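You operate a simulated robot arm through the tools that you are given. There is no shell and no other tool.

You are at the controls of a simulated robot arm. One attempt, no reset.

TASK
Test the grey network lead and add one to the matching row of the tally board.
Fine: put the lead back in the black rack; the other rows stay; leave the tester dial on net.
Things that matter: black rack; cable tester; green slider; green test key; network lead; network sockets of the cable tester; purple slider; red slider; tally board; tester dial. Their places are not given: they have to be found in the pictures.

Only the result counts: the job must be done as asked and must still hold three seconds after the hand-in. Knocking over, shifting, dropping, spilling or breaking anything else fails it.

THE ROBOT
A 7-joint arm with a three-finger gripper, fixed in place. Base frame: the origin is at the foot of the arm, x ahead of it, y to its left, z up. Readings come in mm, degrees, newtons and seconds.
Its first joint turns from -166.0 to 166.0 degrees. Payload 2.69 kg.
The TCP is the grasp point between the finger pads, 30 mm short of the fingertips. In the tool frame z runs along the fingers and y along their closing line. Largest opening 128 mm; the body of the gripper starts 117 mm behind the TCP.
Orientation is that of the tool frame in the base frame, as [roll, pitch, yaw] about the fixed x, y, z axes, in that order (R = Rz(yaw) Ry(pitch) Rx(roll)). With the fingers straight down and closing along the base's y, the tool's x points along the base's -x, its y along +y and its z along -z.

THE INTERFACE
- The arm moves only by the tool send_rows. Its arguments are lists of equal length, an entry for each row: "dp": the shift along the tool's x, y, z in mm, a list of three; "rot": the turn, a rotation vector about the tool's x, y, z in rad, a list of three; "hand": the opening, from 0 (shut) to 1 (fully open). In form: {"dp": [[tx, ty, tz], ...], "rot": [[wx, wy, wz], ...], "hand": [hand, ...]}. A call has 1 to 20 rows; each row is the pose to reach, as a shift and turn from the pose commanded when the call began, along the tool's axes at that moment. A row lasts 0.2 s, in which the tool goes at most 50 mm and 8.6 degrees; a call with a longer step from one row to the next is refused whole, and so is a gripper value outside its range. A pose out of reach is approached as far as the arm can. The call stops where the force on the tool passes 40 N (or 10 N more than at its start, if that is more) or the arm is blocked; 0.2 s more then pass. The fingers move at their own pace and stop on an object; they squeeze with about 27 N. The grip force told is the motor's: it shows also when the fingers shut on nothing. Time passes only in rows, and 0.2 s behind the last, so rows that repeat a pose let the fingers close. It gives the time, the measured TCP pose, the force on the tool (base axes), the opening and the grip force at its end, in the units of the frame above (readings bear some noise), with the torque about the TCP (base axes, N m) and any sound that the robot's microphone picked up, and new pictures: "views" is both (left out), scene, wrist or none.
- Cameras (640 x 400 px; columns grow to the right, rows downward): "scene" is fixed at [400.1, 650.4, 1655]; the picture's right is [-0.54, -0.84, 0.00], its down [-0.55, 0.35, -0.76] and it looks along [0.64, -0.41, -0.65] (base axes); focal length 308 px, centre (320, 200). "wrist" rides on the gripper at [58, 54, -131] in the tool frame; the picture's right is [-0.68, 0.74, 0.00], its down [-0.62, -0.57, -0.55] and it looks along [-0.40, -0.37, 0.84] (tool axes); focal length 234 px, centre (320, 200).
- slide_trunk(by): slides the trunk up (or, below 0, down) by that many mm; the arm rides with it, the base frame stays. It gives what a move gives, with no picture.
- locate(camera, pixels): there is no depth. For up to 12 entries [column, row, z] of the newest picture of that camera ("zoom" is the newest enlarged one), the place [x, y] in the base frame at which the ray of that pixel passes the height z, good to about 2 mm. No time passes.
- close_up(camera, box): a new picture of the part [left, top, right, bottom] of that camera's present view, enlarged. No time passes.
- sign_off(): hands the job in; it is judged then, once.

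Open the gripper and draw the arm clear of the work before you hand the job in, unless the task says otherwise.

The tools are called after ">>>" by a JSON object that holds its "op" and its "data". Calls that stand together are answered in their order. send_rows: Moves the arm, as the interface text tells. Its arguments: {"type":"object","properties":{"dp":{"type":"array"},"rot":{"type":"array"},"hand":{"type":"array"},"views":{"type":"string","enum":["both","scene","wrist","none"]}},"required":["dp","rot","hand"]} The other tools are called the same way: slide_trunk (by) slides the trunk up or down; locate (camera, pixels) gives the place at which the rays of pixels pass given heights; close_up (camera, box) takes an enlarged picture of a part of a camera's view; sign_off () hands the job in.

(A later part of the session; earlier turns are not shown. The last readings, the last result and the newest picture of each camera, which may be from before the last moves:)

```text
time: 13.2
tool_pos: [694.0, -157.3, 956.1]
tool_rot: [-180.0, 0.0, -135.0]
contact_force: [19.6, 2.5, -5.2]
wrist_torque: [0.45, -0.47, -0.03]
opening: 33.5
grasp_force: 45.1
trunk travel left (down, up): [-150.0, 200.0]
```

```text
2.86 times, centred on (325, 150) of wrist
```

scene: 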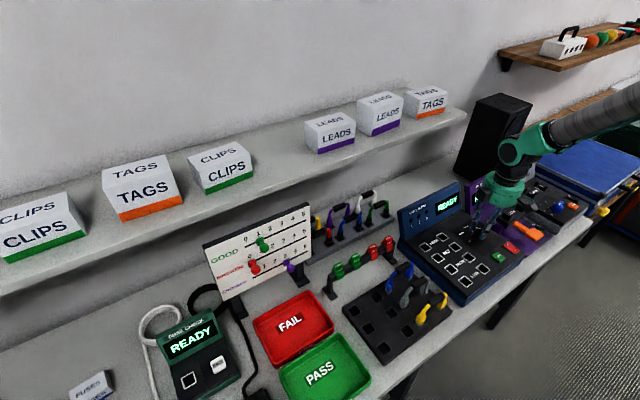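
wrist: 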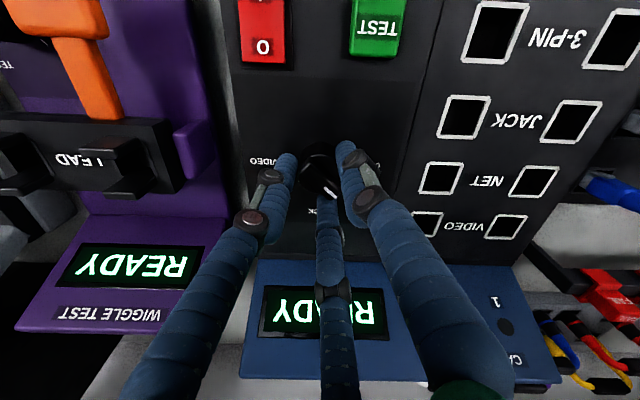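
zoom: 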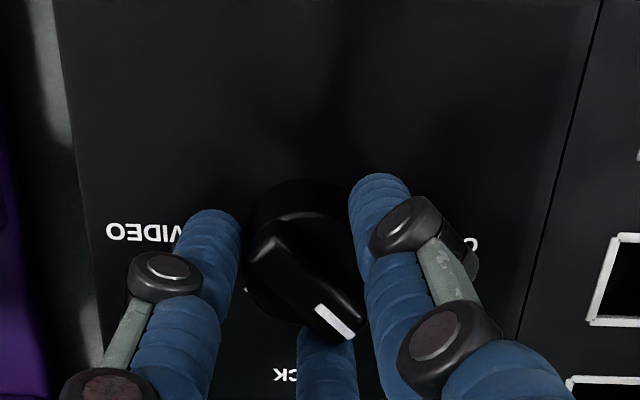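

All three prongs now hold the 33.5 mm knob; the remaining 20 N side force is arm offset, so I shift 2.5 mm more and then turn the first 22° clockwise to see whether the pointer follows.

>>> {"op": "send_rows", "data": {"dp": [[-1, -0.8, 0], [-2, -1.56, 0], [-2, -1.56, 0], [-2, -1.56, 0], [-2, -1.56, 0], [-2, -1.56, 0]], "rot": [[0, 0, 0], [0, 0, 0], [0, 0, 0.1], [0, 0, 0.2], [0, 0, 0.3], [0, 0, 0.4]], "hand": [0.1, 0.1, 0.1, 0.1, 0.1, 0.1]}}

>>> {"op": "close_up", "data": {"camera": "wrist", "box": [240, 80, 410, 220]}}

>>> {"op": "close_up", "data": {"camera": "scene", "box": [450, 190, 530, 250]}}

```text
time: 14.6
tool_pos: [696.0, -157.3, 955.6]
tool_rot: [-180.0, 0.0, -158.0]
contact_force: [-7.9, 3.5, 6.9]
wrist_torque: [0.4, 0.62, 0.02]
opening: 33.8
grasp_force: 45.5
trunk travel left (down, up): [-150.0, 200.0]
```

scene: 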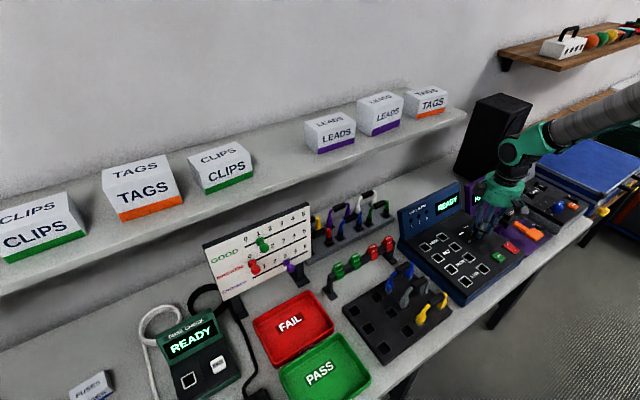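
wrist: 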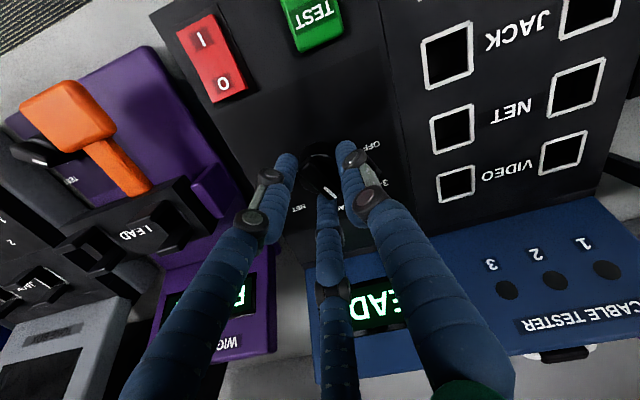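

```text
2.86 times, centred on (325, 150) of wrist
```

zoom: 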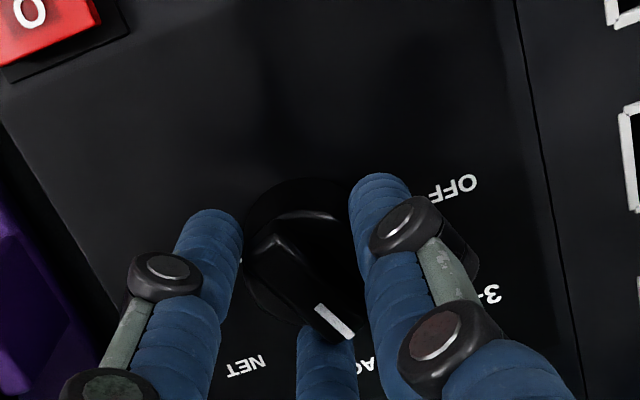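

```text
6.67 times, centred on (490, 220) of scene
```

zoom: 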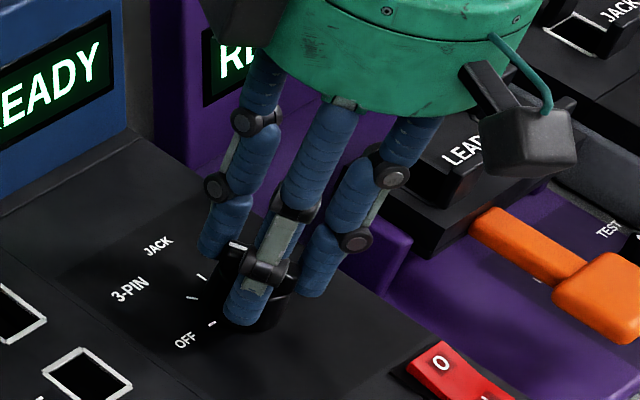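

The pointer follows the grip. I turn the remaining 67° to bring it to NET.

>>> {"op": "send_rows", "data": {"dp": [[0, 0, 0], [0, 0, 0], [0, 0, 0], [0, 0, 0], [0, 0, 0], [0, 0, 0], [0, 0, 0], [0, 0, 0], [0, 0, 0], [0, 0, 0], [0, 0, 0]], "rot": [[0, 0, 0.117], [0, 0, 0.234], [0, 0, 0.351], [0, 0, 0.468], [0, 0, 0.585], [0, 0, 0.702], [0, 0, 0.819], [0, 0, 0.936], [0, 0, 1.053], [0, 0, 1.17], [0, 0, 1.17]], "hand": [0.1, 0.1, 0.1, 0.1, 0.1, 0.1, 0.1, 0.1, 0.1, 0.1, 0.1]}}

>>> {"op": "close_up", "data": {"camera": "wrist", "box": [240, 80, 410, 220]}}

>>> {"op": "close_up", "data": {"camera": "scene", "box": [450, 190, 530, 250]}}

```text
time: 17.0
tool_pos: [694.2, -156.7, 955.9]
tool_rot: [180.0, 0.0, 135.0]
contact_force: [-20.7, 3.6, 2.8]
wrist_torque: [0.26, -0.02, -0.01]
opening: 33.8
grasp_force: 44.7
trunk travel left (down, up): [-150.0, 200.0]
```

scene: 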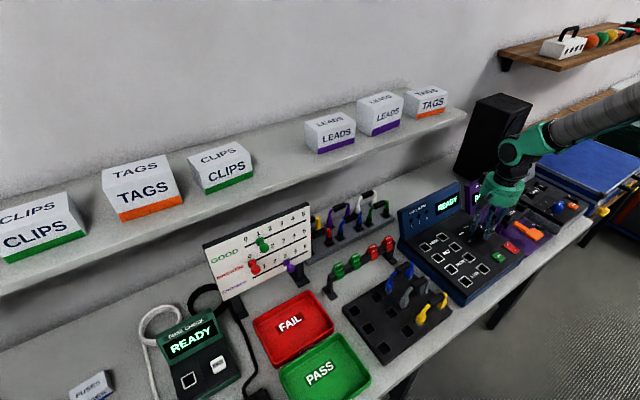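
wrist: 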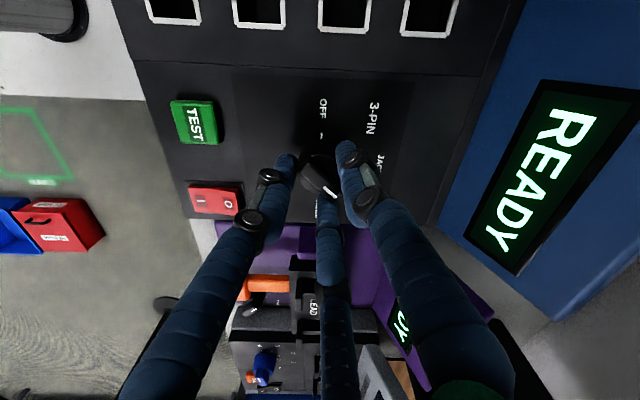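

```text
2.86 times, centred on (325, 150) of wrist
```

zoom: 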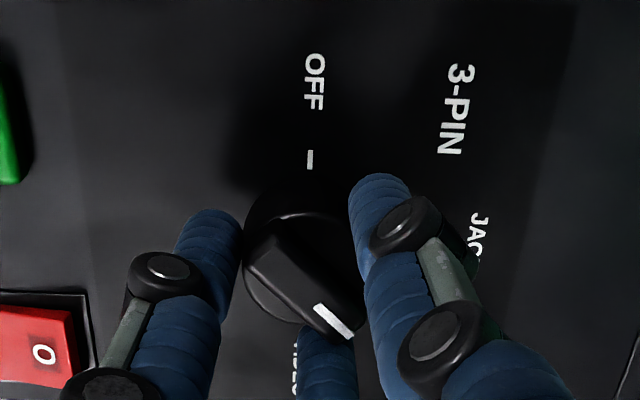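

```text
6.67 times, centred on (490, 220) of scene
```

zoom: 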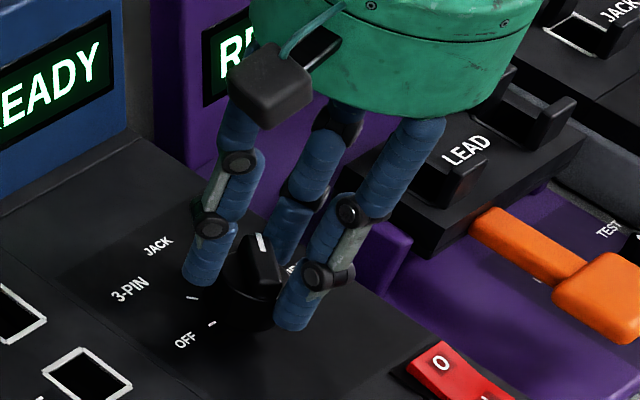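

The pointer has turned 90° and should now be at NET. I open and lift straight up to check.

>>> {"op": "send_rows", "data": {"dp": [[0, 0, 0], [0, 0, 0], [0, 0, -15], [0, 0, -40], [0, 0, -75], [0, 0, -110], [0, 0, -130]], "rot": [[0, 0, 0], [0, 0, 0], [0, 0, 0], [0, 0, 0], [0, 0, 0], [0, 0, 0], [0, 0, 0]], "hand": [0.42, 0.42, 0.42, 0.42, 0.42, 0.42, 0.42]}}

>>> {"op": "close_up", "data": {"camera": "wrist", "box": [240, 80, 410, 220]}}

>>> {"op": "close_up", "data": {"camera": "scene", "box": [450, 200, 530, 260]}}

```text
time: 18.6
tool_pos: [696.3, -156.9, 1084.4]
tool_rot: [179.9, -0.1, 135.0]
contact_force: [0.1, 0.6, 0.1]
wrist_torque: [0.02, 0.0, 0.01]
opening: 53.5
grasp_force: 0.0
trunk travel left (down, up): [-150.0, 200.0]
```

scene: 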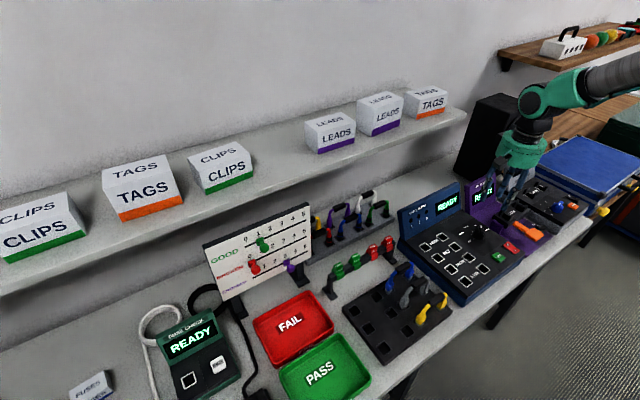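
wrist: 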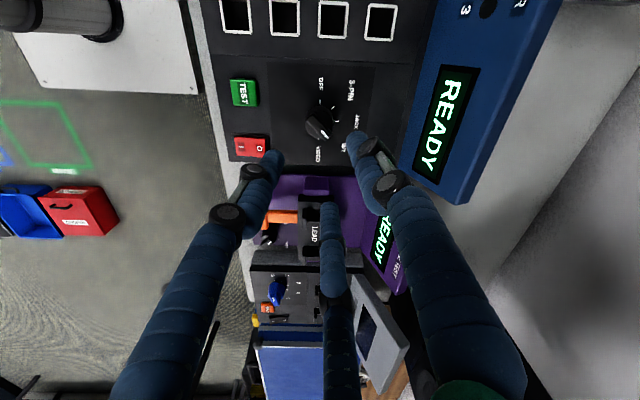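

```text
2.86 times, centred on (325, 150) of wrist
```

zoom: 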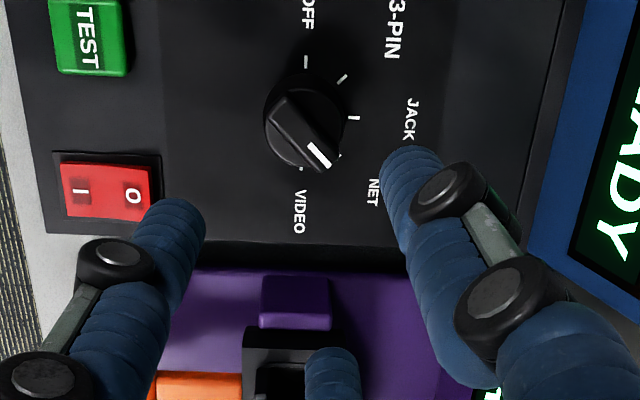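

```text
6.67 times, centred on (490, 230) of scene
```

zoom: 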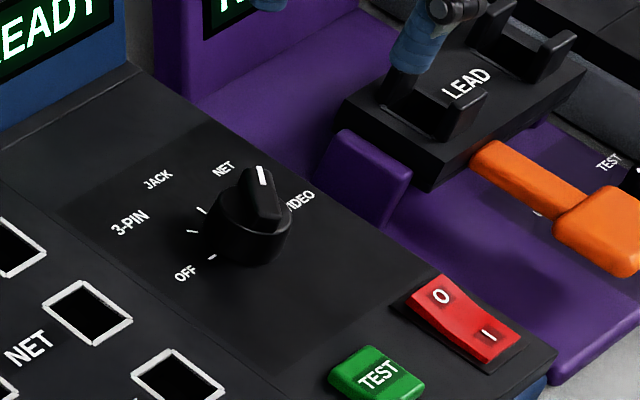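

The dial now points at NET (wrist zoom: white mark aligned with NET tick). Next I move above the rack with the tool turned another 45° (closing line along base x), placing the wrist camera over the grey lead.

>>> {"op": "send_rows", "data": {"dp": [[34.7, 19.3, -2], [69.5, 38.6, -4], [104.2, 57.9, -6], [139, 77.1, -8], [173.7, 96.4, -10], [208.5, 115.7, -12], [243.2, 135, -14], [243.2, 135, -14]], "rot": [[0, 0, 0.1122], [0, 0, 0.2244], [0, 0, 0.3366], [0, 0, 0.4488], [0, 0, 0.561], [0, 0, 0.6732], [0, 0, 0.7854], [0, 0, 0.7854]], "hand": [0.42, 0.42, 0.42, 0.42, 0.42, 0.42, 0.42, 0.42]}}

>>> {"op": "close_up", "data": {"camera": "wrist", "box": [220, 0, 420, 125]}}

```text
time: 20.4
tool_pos: [619.8, 112.0, 1100.2]
tool_rot: [-179.9, 0.0, 90.0]
contact_force: [-0.7, 0.4, -0.3]
wrist_torque: [-0.01, -0.05, 0.01]
opening: 53.8
grasp_force: 0.1
trunk travel left (down, up): [-150.0, 200.0]
```

scene: 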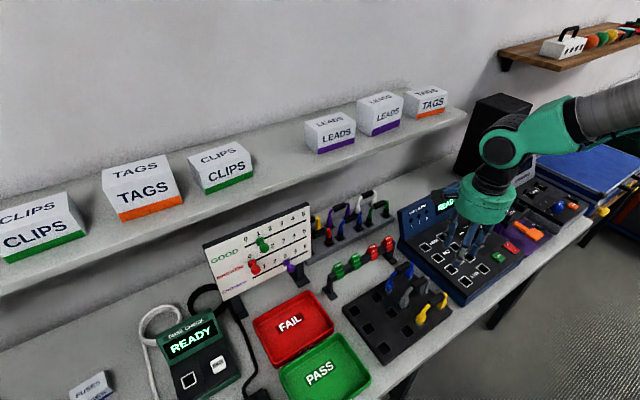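
wrist: 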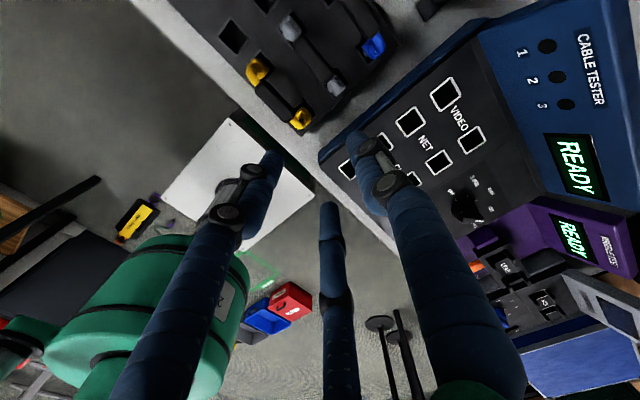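

```text
3.20 times, centred on (320, 62) of wrist
```

zoom: 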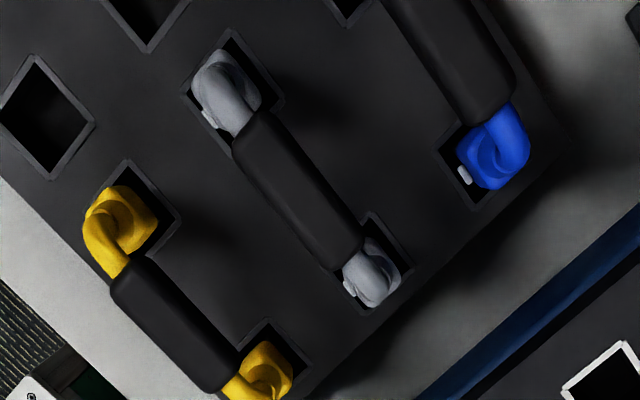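

>>> {"op": "locate", "data": {"camera": "zoom", "pixels": [[298, 190, 950], [255, 133, 950], [342, 248, 950], [275, 205, 950], [322, 175, 950], [234, 92, 875], [370, 262, 875], [298, 190, 875], [163, 320, 950], [448, 62, 950], [228, 90, 895], [372, 278, 895]]}}

>>> {"op": "close_up", "data": {"camera": "scene", "box": [370, 255, 460, 325]}}

```text
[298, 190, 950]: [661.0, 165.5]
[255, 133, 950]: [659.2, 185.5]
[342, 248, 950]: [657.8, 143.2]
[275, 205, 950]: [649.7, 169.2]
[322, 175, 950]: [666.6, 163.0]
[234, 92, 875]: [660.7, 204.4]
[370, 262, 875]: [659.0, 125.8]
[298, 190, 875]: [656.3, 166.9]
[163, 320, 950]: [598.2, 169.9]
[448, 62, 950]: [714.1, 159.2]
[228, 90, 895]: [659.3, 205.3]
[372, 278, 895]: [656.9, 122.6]
```

```text
5.71 times, centred on (415, 290) of scene
```

zoom: 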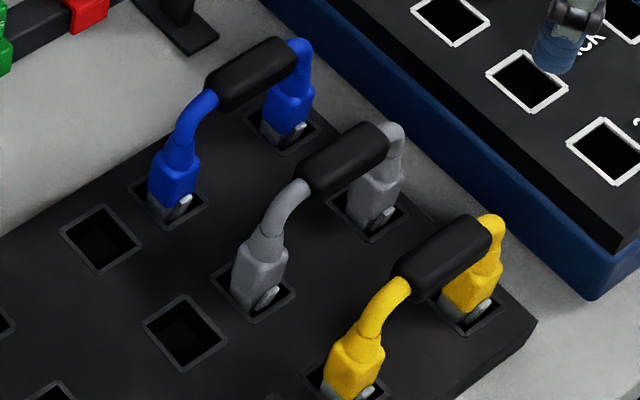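

The lead is aligned with base y, handle centre (659, 165, 950), plugs at y≈204 and 126. I go above it with a 51 mm opening, stopping with tips at z≈975 to check alignment.

>>> {"op": "send_rows", "data": {"dp": [[18, 11, 20], [36, 22, 40], [55, 32, 60], [55, 32, 80], [55, 32, 95], [55, 32, 95]], "rot": [[0, 0, 0], [0, 0, 0], [0, 0, 0], [0, 0, 0], [0, 0, 0], [0, 0, 0]], "hand": [0.4, 0.4, 0.4, 0.4, 0.4, 0.4]}}

>>> {"op": "close_up", "data": {"camera": "wrist", "box": [220, 40, 440, 220]}}

>>> {"op": "close_up", "data": {"camera": "scene", "box": [370, 235, 470, 325]}}

```text
time: 21.8
tool_pos: [650.8, 165.4, 1004.9]
tool_rot: [180.0, 0.0, 90.0]
contact_force: [-0.4, 0.3, -0.4]
wrist_torque: [-0.02, 0.02, -0.03]
opening: 51.3
grasp_force: 0.0
trunk travel left (down, up): [-150.0, 200.0]
```

scene: 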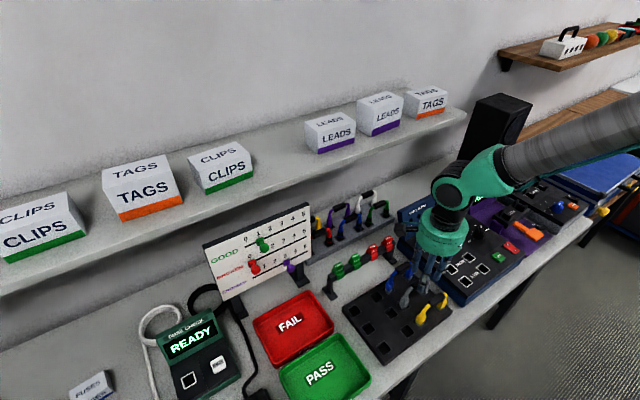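
wrist: 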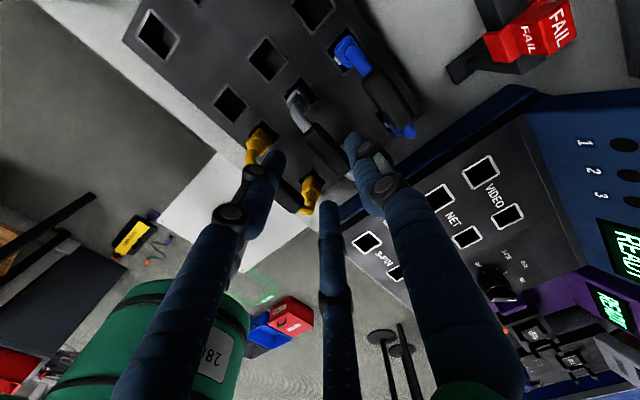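

```text
2.22 times, centred on (330, 130) of wrist
```

zoom: 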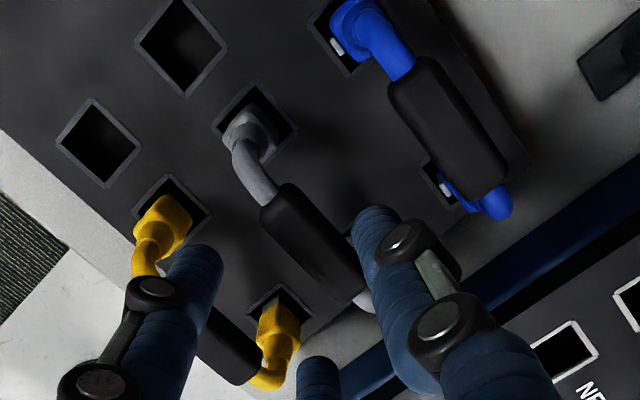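

```text
4.44 times, centred on (420, 280) of scene
```

zoom: 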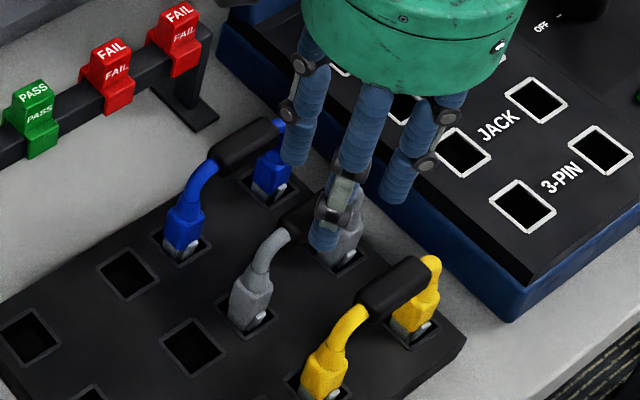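

Prongs look placed either side of the grey handle, clear of blue and yellow. I descend 56 mm to bring the grasp point to the handle height.

>>> {"op": "send_rows", "data": {"dp": [[0, 0, 15], [0, 0, 30], [0, 0, 42], [0, 0, 52], [0, 0, 56], [0, 0, 56]], "rot": [[0, 0, 0], [0, 0, 0], [0, 0, 0], [0, 0, 0], [0, 0, 0], [0, 0, 0]], "hand": [0.4, 0.4, 0.4, 0.4, 0.4, 0.4]}}

>>> {"op": "close_up", "data": {"camera": "wrist", "box": [220, 60, 440, 240]}}

>>> {"op": "close_up", "data": {"camera": "scene", "box": [370, 235, 470, 325]}}

```text
time: 23.2
tool_pos: [651.5, 166.5, 948.1]
tool_rot: [-180.0, 0.0, 90.0]
contact_force: [0.6, 0.0, 0.2]
wrist_torque: [-0.03, 0.01, -0.01]
opening: 51.3
grasp_force: 0.1
trunk travel left (down, up): [-150.0, 200.0]
```

scene: 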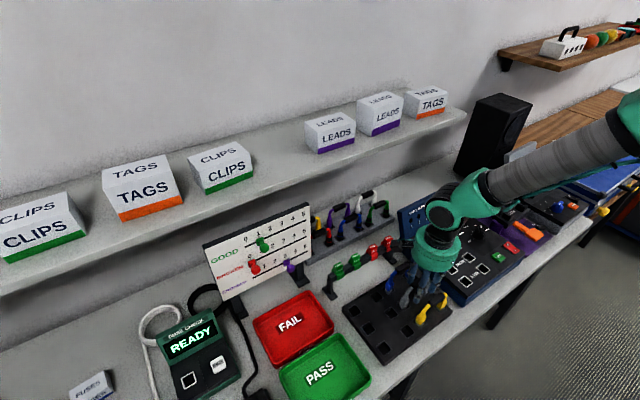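
wrist: 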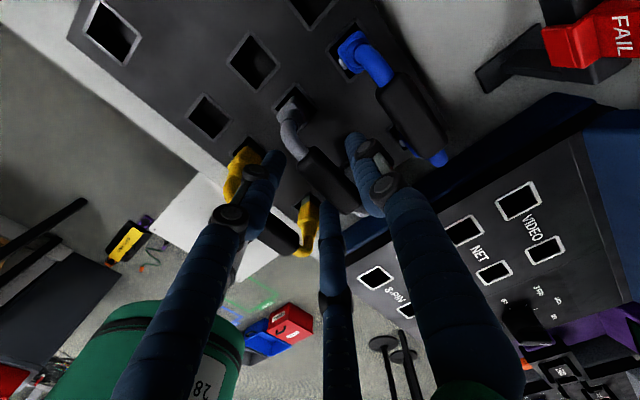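

```text
2.22 times, centred on (330, 150) of wrist
```

zoom: 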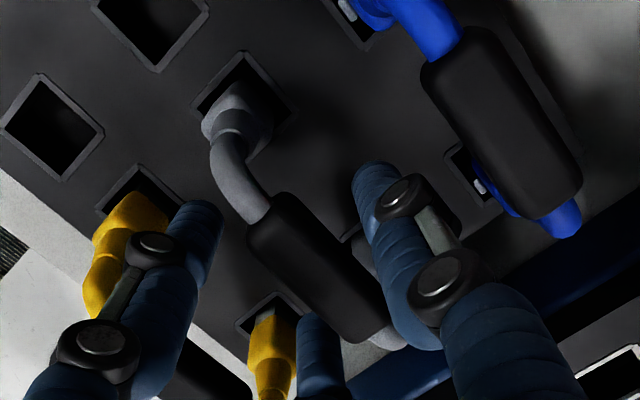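

```text
4.44 times, centred on (420, 280) of scene
```

zoom: 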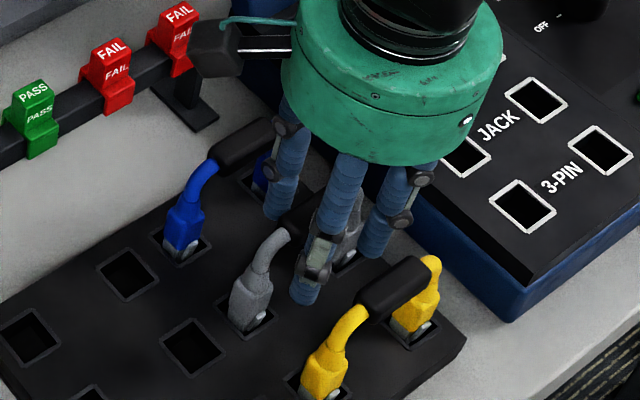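

No contact yet. I close in small steps, shifting 1 mm toward +x to balance the three prongs on the handle.

>>> {"op": "send_rows", "data": {"dp": [[0, 1, 0], [0, 1, 0], [0, 1, 0]], "rot": [[0, 0, 0], [0, 0, 0], [0, 0, 0]], "hand": [0.3, 0.27, 0.27]}}

>>> {"op": "close_up", "data": {"camera": "wrist", "box": [220, 60, 440, 240]}}

```text
time: 24.0
tool_pos: [651.9, 165.9, 948.7]
tool_rot: [180.0, 0.0, 90.0]
contact_force: [-0.4, -0.2, 0.9]
wrist_torque: [-0.04, 0.02, -0.01]
opening: 34.4
grasp_force: 0.1
trunk travel left (down, up): [-150.0, 200.0]
```

scene: 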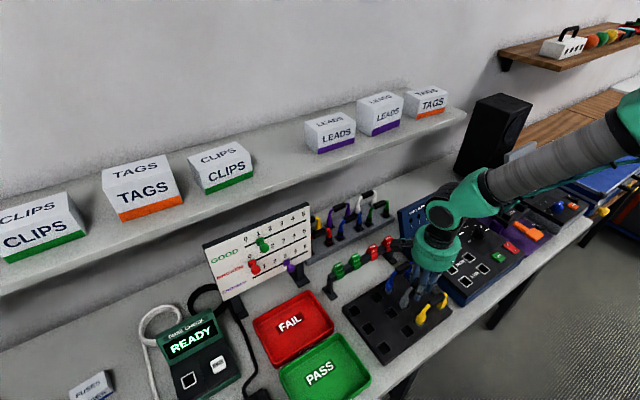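
wrist: 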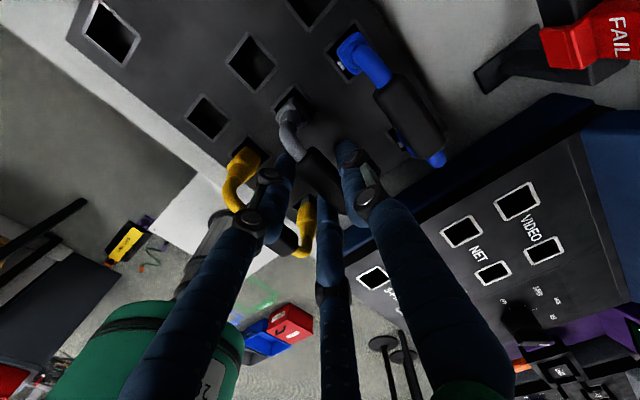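

```text
2.22 times, centred on (330, 150) of wrist
```

zoom: 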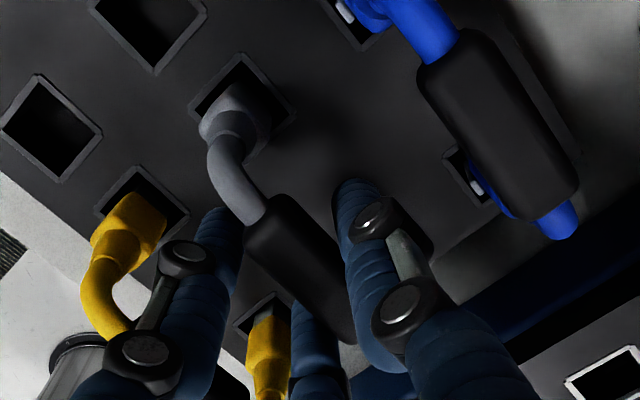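

Still free at 34 mm. I continue closing.

>>> {"op": "send_rows", "data": {"dp": [[0, 0, 0], [0, 0, 0], [0, 0, 0]], "rot": [[0, 0, 0], [0, 0, 0], [0, 0, 0]], "hand": [0.22, 0.22, 0.22]}}

>>> {"op": "close_up", "data": {"camera": "wrist", "box": [220, 60, 440, 240]}}

```text
time: 24.8
tool_pos: [652.5, 166.1, 949.4]
tool_rot: [180.0, 0.0, 90.0]
contact_force: [0.2, -0.4, 0.2]
wrist_torque: [0.0, 0.01, 0.01]
opening: 28.9
grasp_force: 0.9
trunk travel left (down, up): [-150.0, 200.0]
```

scene: 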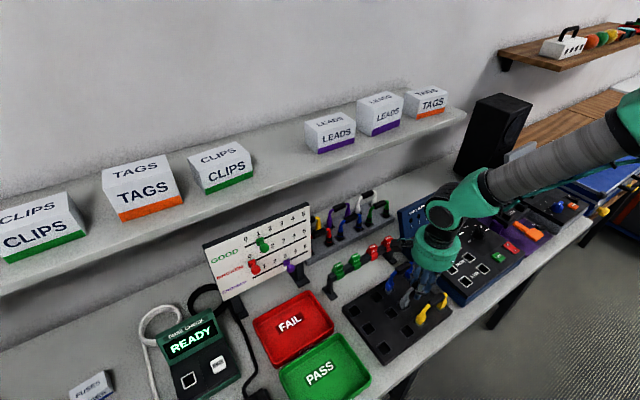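
wrist: 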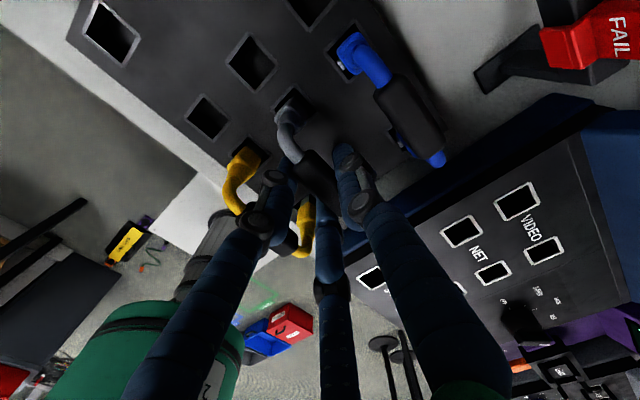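

```text
2.22 times, centred on (330, 150) of wrist
```

zoom: 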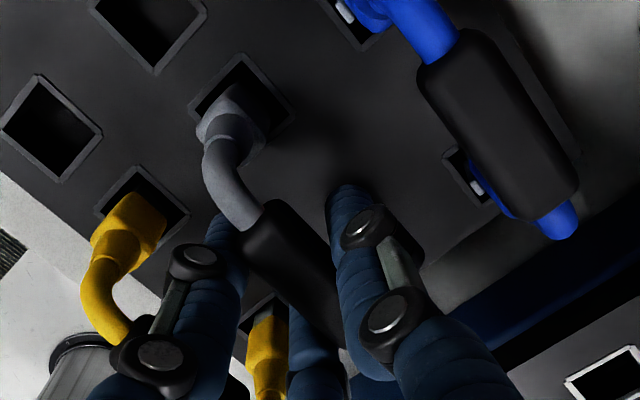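

Contact is just starting at 28.9 mm, as predicted. I close with full grip.

>>> {"op": "send_rows", "data": {"dp": [[0, 0, 0], [0, 0, 0], [0, 0, 0], [0, 0, 0]], "rot": [[0, 0, 0], [0, 0, 0], [0, 0, 0], [0, 0, 0]], "hand": [0.18, 0.14, 0.1, 0.1]}}

>>> {"op": "close_up", "data": {"camera": "wrist", "box": [220, 60, 440, 240]}}

>>> {"op": "close_up", "data": {"camera": "scene", "box": [370, 235, 470, 325]}}

```text
time: 25.8
tool_pos: [652.1, 165.6, 948.7]
tool_rot: [-180.0, 0.0, 90.0]
contact_force: [0.5, -0.3, -0.5]
wrist_torque: [0.0, 0.02, 0.0]
opening: 26.7
grasp_force: 26.9
trunk travel left (down, up): [-150.0, 200.0]
```

scene: 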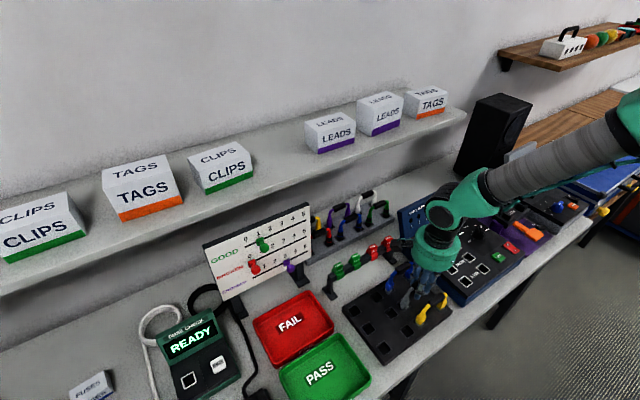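
wrist: 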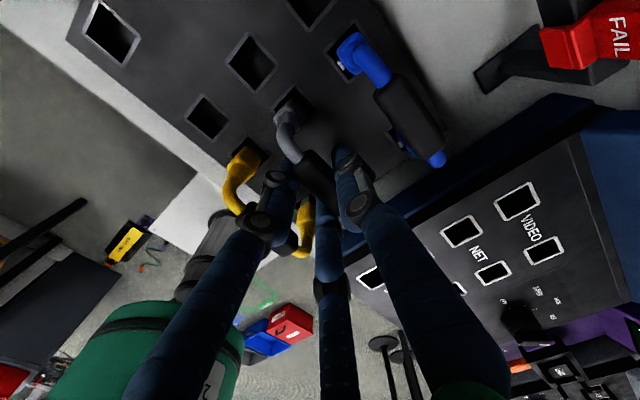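

```text
2.22 times, centred on (330, 150) of wrist
```

zoom: 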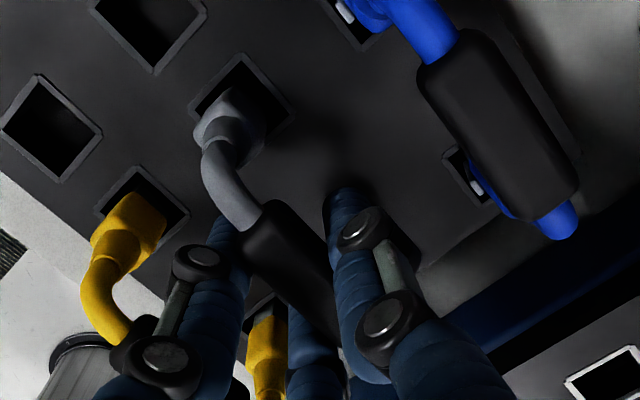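

```text
4.44 times, centred on (420, 280) of scene
```

zoom: 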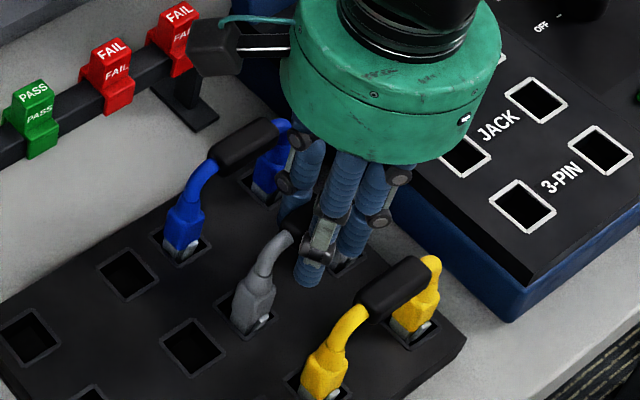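

The lead is held (26.9 N grip, no net force). I lift it straight up 70 mm.

>>> {"op": "send_rows", "data": {"dp": [[0, 0, -5], [0, 0, -12], [0, 0, -20], [0, 0, -30], [0, 0, -42], [0, 0, -56], [0, 0, -70], [0, 0, -70]], "rot": [[0, 0, 0], [0, 0, 0], [0, 0, 0], [0, 0, 0], [0, 0, 0], [0, 0, 0], [0, 0, 0], [0, 0, 0]], "hand": [0.1, 0.1, 0.1, 0.1, 0.1, 0.1, 0.1, 0.1]}}

>>> {"op": "close_up", "data": {"camera": "wrist", "box": [220, 60, 440, 240]}}

>>> {"op": "close_up", "data": {"camera": "scene", "box": [370, 225, 470, 325]}}

```text
time: 27.6
tool_pos: [651.9, 165.2, 1018.4]
tool_rot: [-179.9, 0.0, 90.0]
contact_force: [-0.9, 0.1, 0.2]
wrist_torque: [0.01, -0.01, 0.0]
opening: 26.5
grasp_force: 27.3
trunk travel left (down, up): [-150.0, 200.0]
```

scene: 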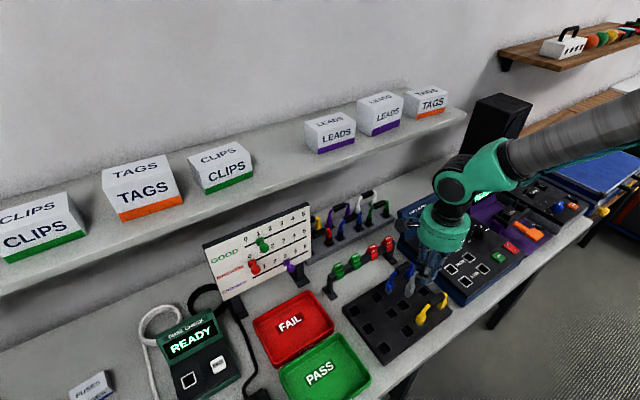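
wrist: 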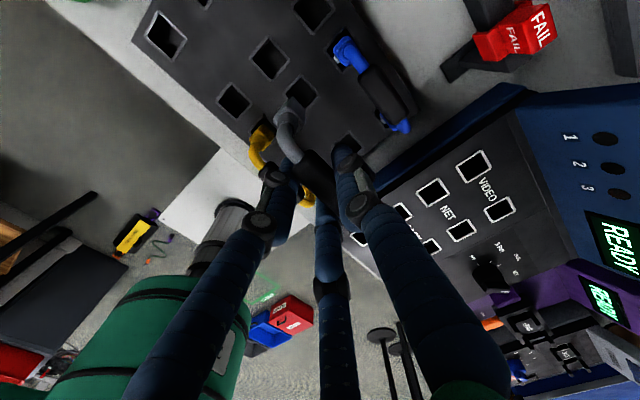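

```text
2.22 times, centred on (330, 150) of wrist
```

zoom: 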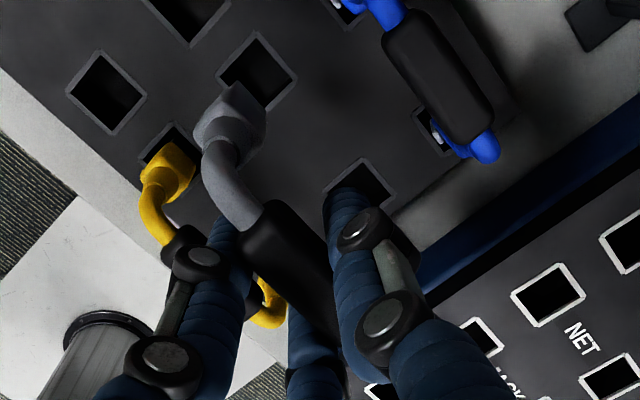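

```text
4.00 times, centred on (420, 275) of scene
```

zoom: 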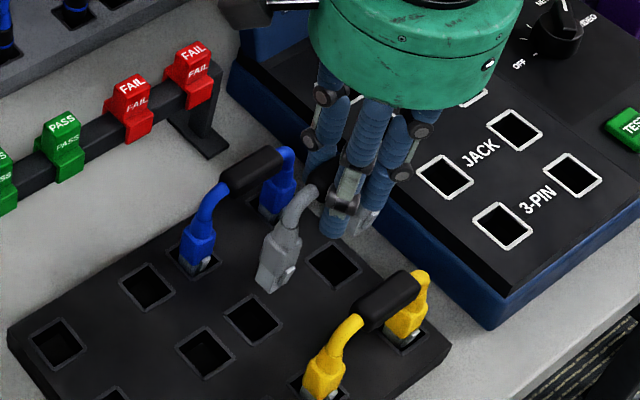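

The lead is out of the rack and held. I check the plug's lower end height and then move above the NET sockets to measure them with this camera pose.

>>> {"op": "locate", "data": {"camera": "scene", "pixels": [[408, 296.25, 880], [408, 296.25, 910], [408, 296.25, 940]]}}

>>> {"op": "locate", "data": {"camera": "wrist", "pixels": [[432, 192, 913], [460.5, 230, 913], [475, 166, 913], [497, 208, 913]]}}

>>> {"op": "close_up", "data": {"camera": "wrist", "box": [370, 120, 570, 280]}}

```text
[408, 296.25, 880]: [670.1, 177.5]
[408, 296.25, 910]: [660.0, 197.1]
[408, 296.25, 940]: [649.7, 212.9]
```

```text
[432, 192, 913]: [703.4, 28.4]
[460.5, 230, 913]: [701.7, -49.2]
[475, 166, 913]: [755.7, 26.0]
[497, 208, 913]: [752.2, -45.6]
```

```text
2.50 times, centred on (470, 200) of wrist
```

zoom: 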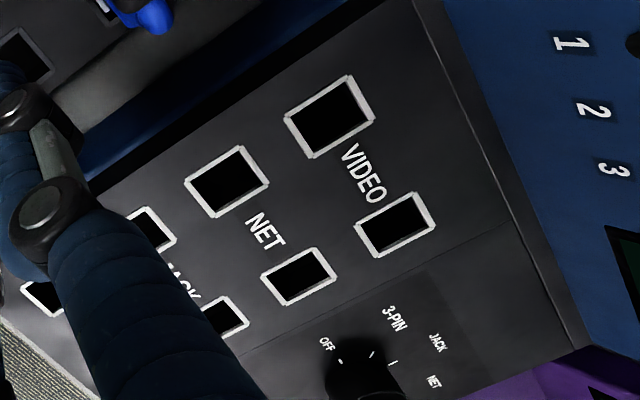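

Plug bottoms hang about 103 mm below the grasp point. I raise and move so that the camera is straight above the NET sockets to measure them precisely.

>>> {"op": "send_rows", "data": {"dp": [[0, 0, -21], [0, 0, -41], [-35, -1, -41], [-75, -2, -41], [-115, -3, -41], [-155, -4, -41], [-195, -4, -41], [-237, -4, -41], [-237, -4, -41]], "rot": [[0, 0, 0], [0, 0, 0], [0, 0, 0], [0, 0, 0], [0, 0, 0], [0, 0, 0], [0, 0, 0], [0, 0, 0], [0, 0, 0]], "hand": [0.1, 0.1, 0.1, 0.1, 0.1, 0.1, 0.1, 0.1, 0.1]}}

>>> {"op": "close_up", "data": {"camera": "wrist", "box": [220, 0, 420, 125]}}

```text
time: 29.6
tool_pos: [649.3, -72.6, 1058.3]
tool_rot: [-180.0, 0.1, 90.1]
contact_force: [0.4, -1.0, -1.2]
wrist_torque: [0.06, 0.0, 0.0]
opening: 26.7
grasp_force: 26.5
trunk travel left (down, up): [-150.0, 200.0]
```

scene: 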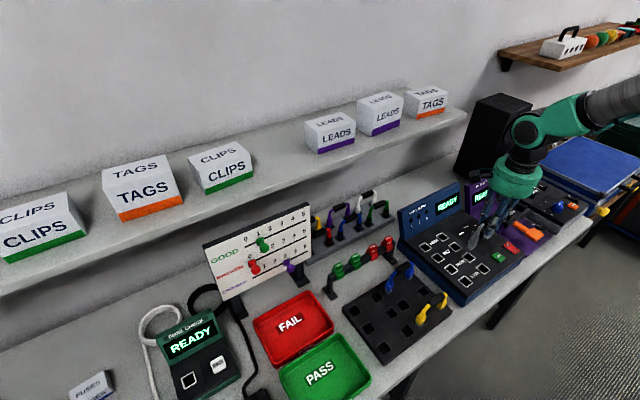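
wrist: 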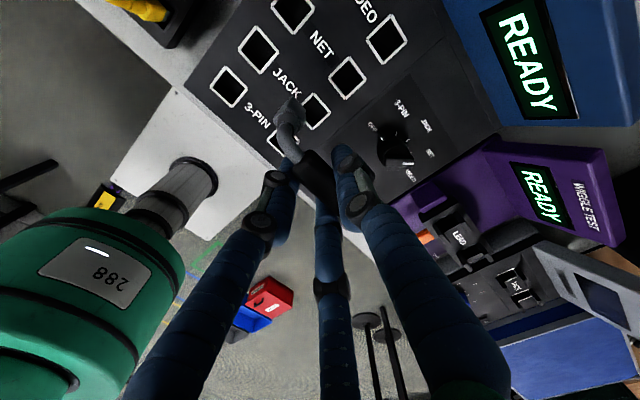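

```text
3.20 times, centred on (320, 62) of wrist
```

zoom: 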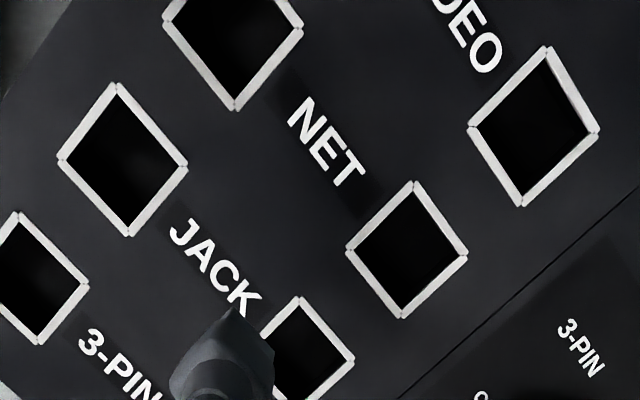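

>>> {"op": "locate", "data": {"camera": "zoom", "pixels": [[407, 251, 913], [233.5, 25, 913], [123, 162, 913], [534, 127, 913], [347, 248, 913], [467, 258, 913], [412, 182, 913], [403, 317, 913]]}}

>>> {"op": "close_up", "data": {"camera": "scene", "box": [410, 205, 530, 295]}}

```text
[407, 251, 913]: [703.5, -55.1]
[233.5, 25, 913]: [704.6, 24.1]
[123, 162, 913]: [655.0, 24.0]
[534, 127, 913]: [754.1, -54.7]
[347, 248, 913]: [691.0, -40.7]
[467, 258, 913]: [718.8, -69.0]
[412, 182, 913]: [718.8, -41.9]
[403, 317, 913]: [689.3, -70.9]
```

```text
4.44 times, centred on (470, 250) of scene
```

zoom: 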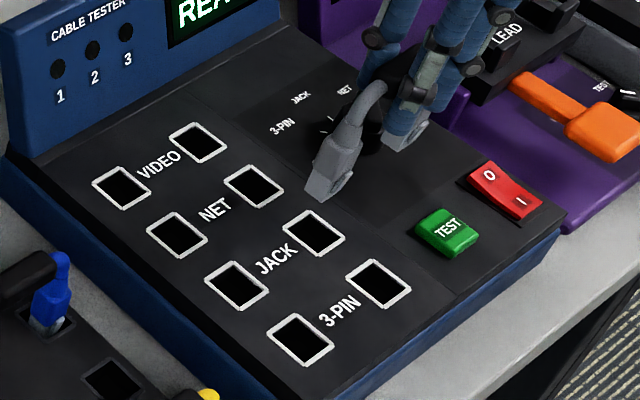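

NET sockets are at (703.5, −55) and (704.6, 24), so the lead centre must go to (704, −15.5). I move above them at the same height and check from the scene camera.

>>> {"op": "send_rows", "data": {"dp": [[20, 18, 0], [40, 36, 0], [56.5, 50.2, 0], [56.5, 50.2, 15], [56.5, 50.2, 25], [56.5, 50.2, 25]], "rot": [[0, 0, 0], [0, 0, 0], [0, 0, 0], [0, 0, 0], [0, 0, 0], [0, 0, 0]], "hand": [0.1, 0.1, 0.1, 0.1, 0.1, 0.1]}}

>>> {"op": "close_up", "data": {"camera": "scene", "box": [410, 205, 500, 275]}}

>>> {"op": "close_up", "data": {"camera": "wrist", "box": [220, 40, 440, 220]}}

```text
time: 31.0
tool_pos: [698.1, -15.3, 1034.7]
tool_rot: [-180.0, 0.0, 90.0]
contact_force: [0.1, 0.2, -0.6]
wrist_torque: [0.04, 0.04, -0.01]
opening: 26.6
grasp_force: 27.4
trunk travel left (down, up): [-150.0, 200.0]
```

scene: 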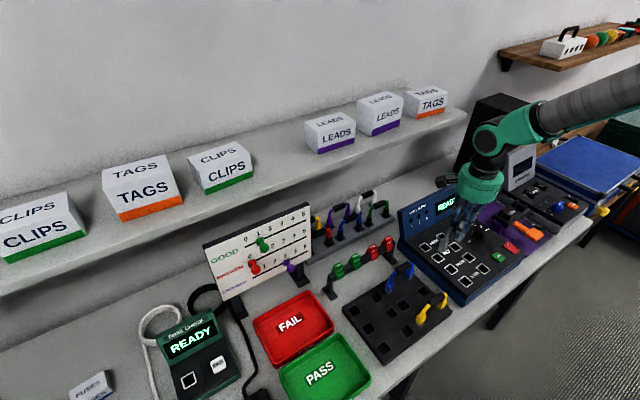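
wrist: 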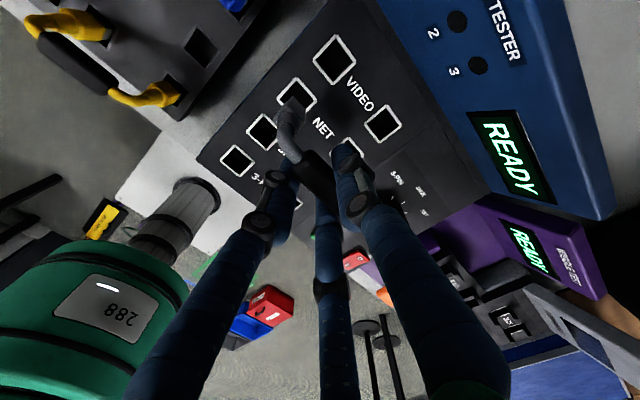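

```text
5.71 times, centred on (455, 240) of scene
```

zoom: 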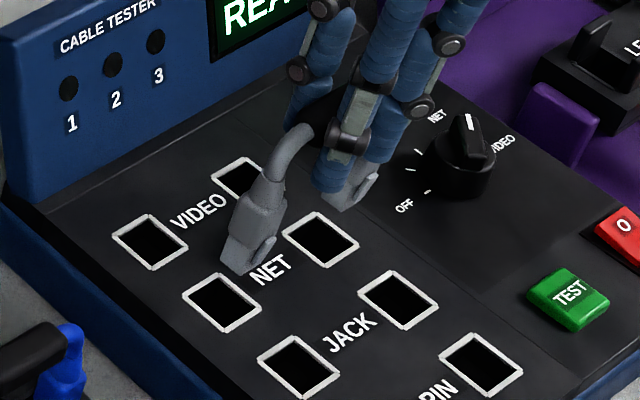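

```text
2.22 times, centred on (330, 130) of wrist
```

zoom: 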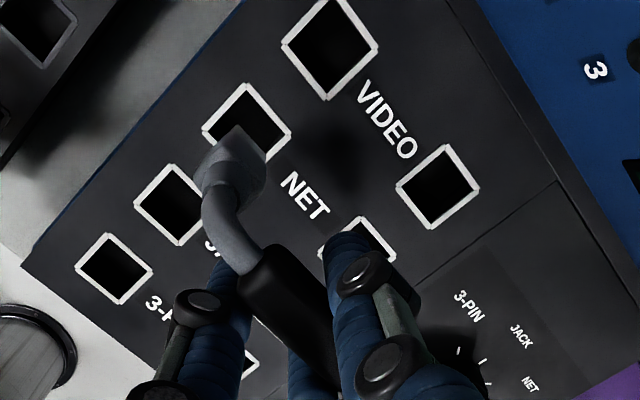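

Plug +y bottom at zoom (238,265) lines up with socket (222,300) along the vertical vanishing direction. I descend slowly until plugs just enter the sockets, watching force.

>>> {"op": "send_rows", "data": {"dp": [[0, 0, 8], [0, 0, 14], [0, 0, 18], [0, 0, 22], [0, 0, 26], [0, 0, 30]], "rot": [[0, 0, 0], [0, 0, 0], [0, 0, 0], [0, 0, 0], [0, 0, 0], [0, 0, 0]], "hand": [0.1, 0.1, 0.1, 0.1, 0.1, 0.1]}}

>>> {"op": "close_up", "data": {"camera": "scene", "box": [410, 205, 500, 275]}}

>>> {"op": "close_up", "data": {"camera": "wrist", "box": [220, 40, 440, 220]}}

```text
time: 32.4
tool_pos: [698.3, -16.2, 1005.3]
tool_rot: [180.0, 0.1, 90.1]
contact_force: [0.2, 0.5, -0.1]
wrist_torque: [0.0, -0.02, -0.03]
opening: 26.6
grasp_force: 26.9
trunk travel left (down, up): [-150.0, 200.0]
```

scene: 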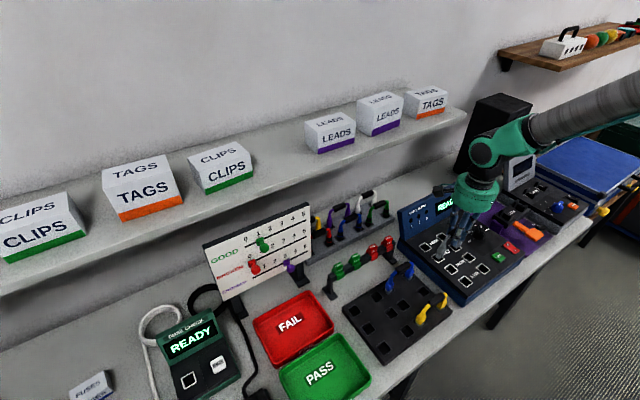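
wrist: 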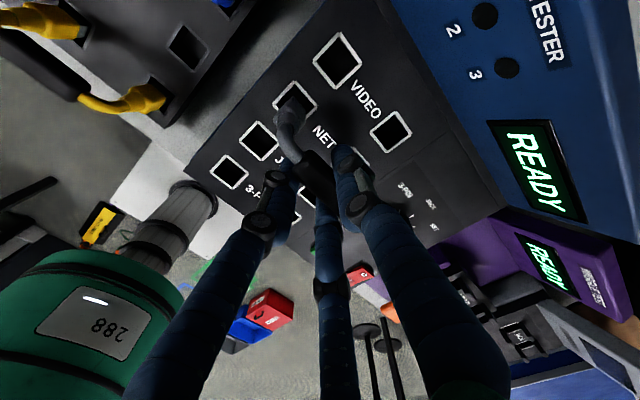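

```text
5.71 times, centred on (455, 240) of scene
```

zoom: 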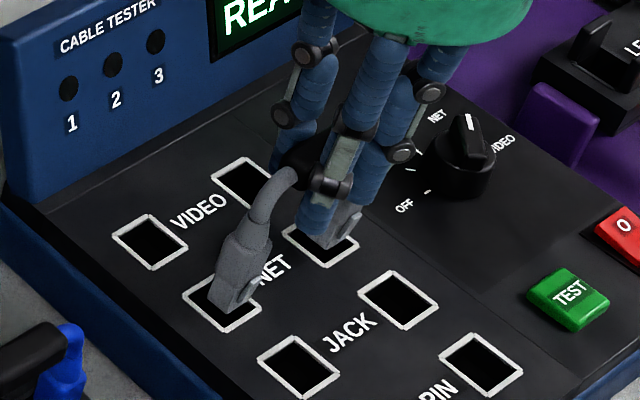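

```text
2.22 times, centred on (330, 130) of wrist
```

zoom: 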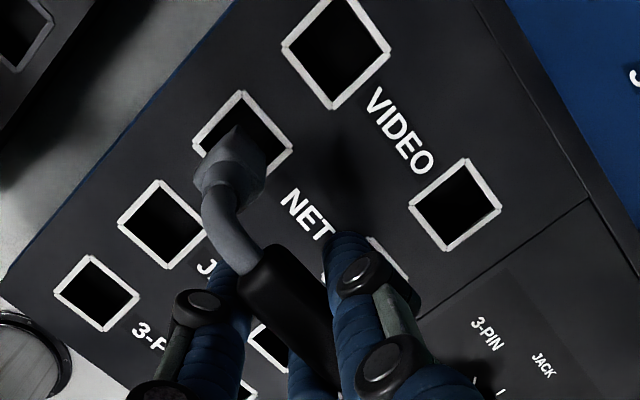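

No contact force, so the plugs are entering. I continue down in small steps to the expected full depth near z≈987.

>>> {"op": "send_rows", "data": {"dp": [[0, 0, 4], [0, 0, 8], [0, 0, 11], [0, 0, 14], [0, 0, 16]], "rot": [[0, 0, 0], [0, 0, 0], [0, 0, 0], [0, 0, 0], [0, 0, 0]], "hand": [0.1, 0.1, 0.1, 0.1, 0.1]}}

>>> {"op": "close_up", "data": {"camera": "scene", "box": [410, 205, 500, 275]}}

>>> {"op": "close_up", "data": {"camera": "wrist", "box": [220, 40, 440, 220]}}

```text
time: 33.6
tool_pos: [698.3, -15.8, 988.4]
tool_rot: [-180.0, 0.0, 90.0]
contact_force: [0.4, -0.1, 0.7]
wrist_torque: [0.04, 0.01, 0.03]
opening: 26.6
grasp_force: 26.9
trunk travel left (down, up): [-150.0, 200.0]
```

scene: 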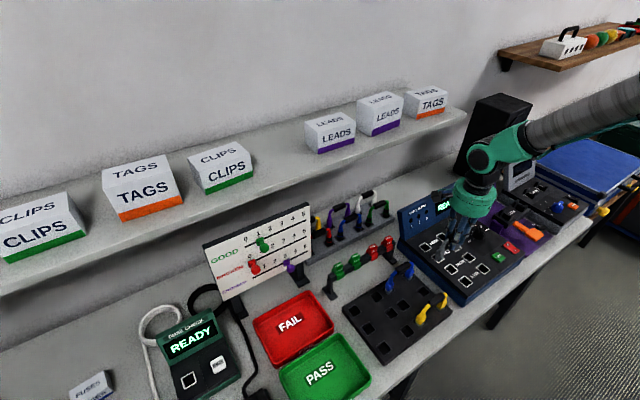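
wrist: 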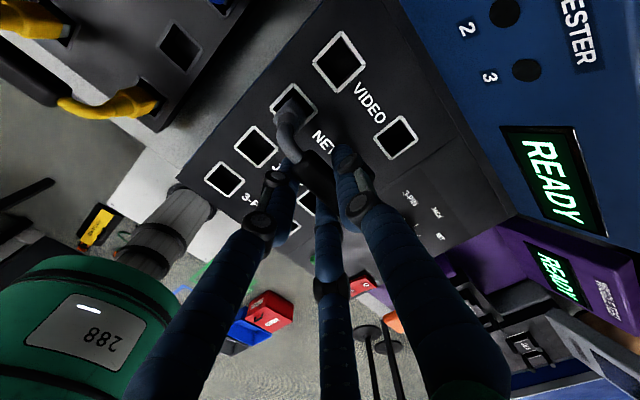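

```text
5.71 times, centred on (455, 240) of scene
```

zoom: 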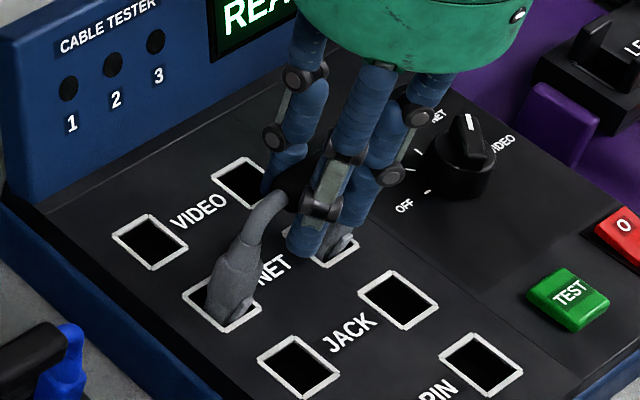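

```text
2.22 times, centred on (330, 130) of wrist
```

zoom: 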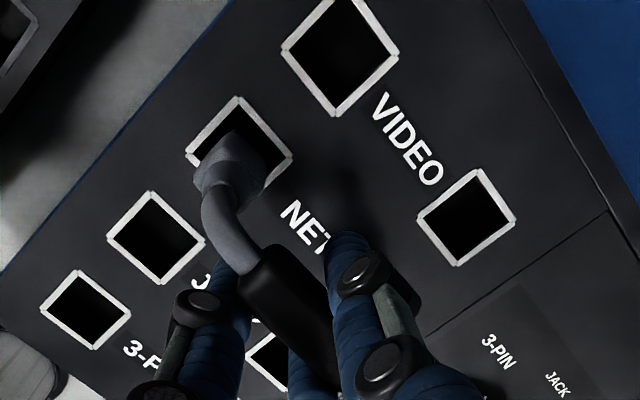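

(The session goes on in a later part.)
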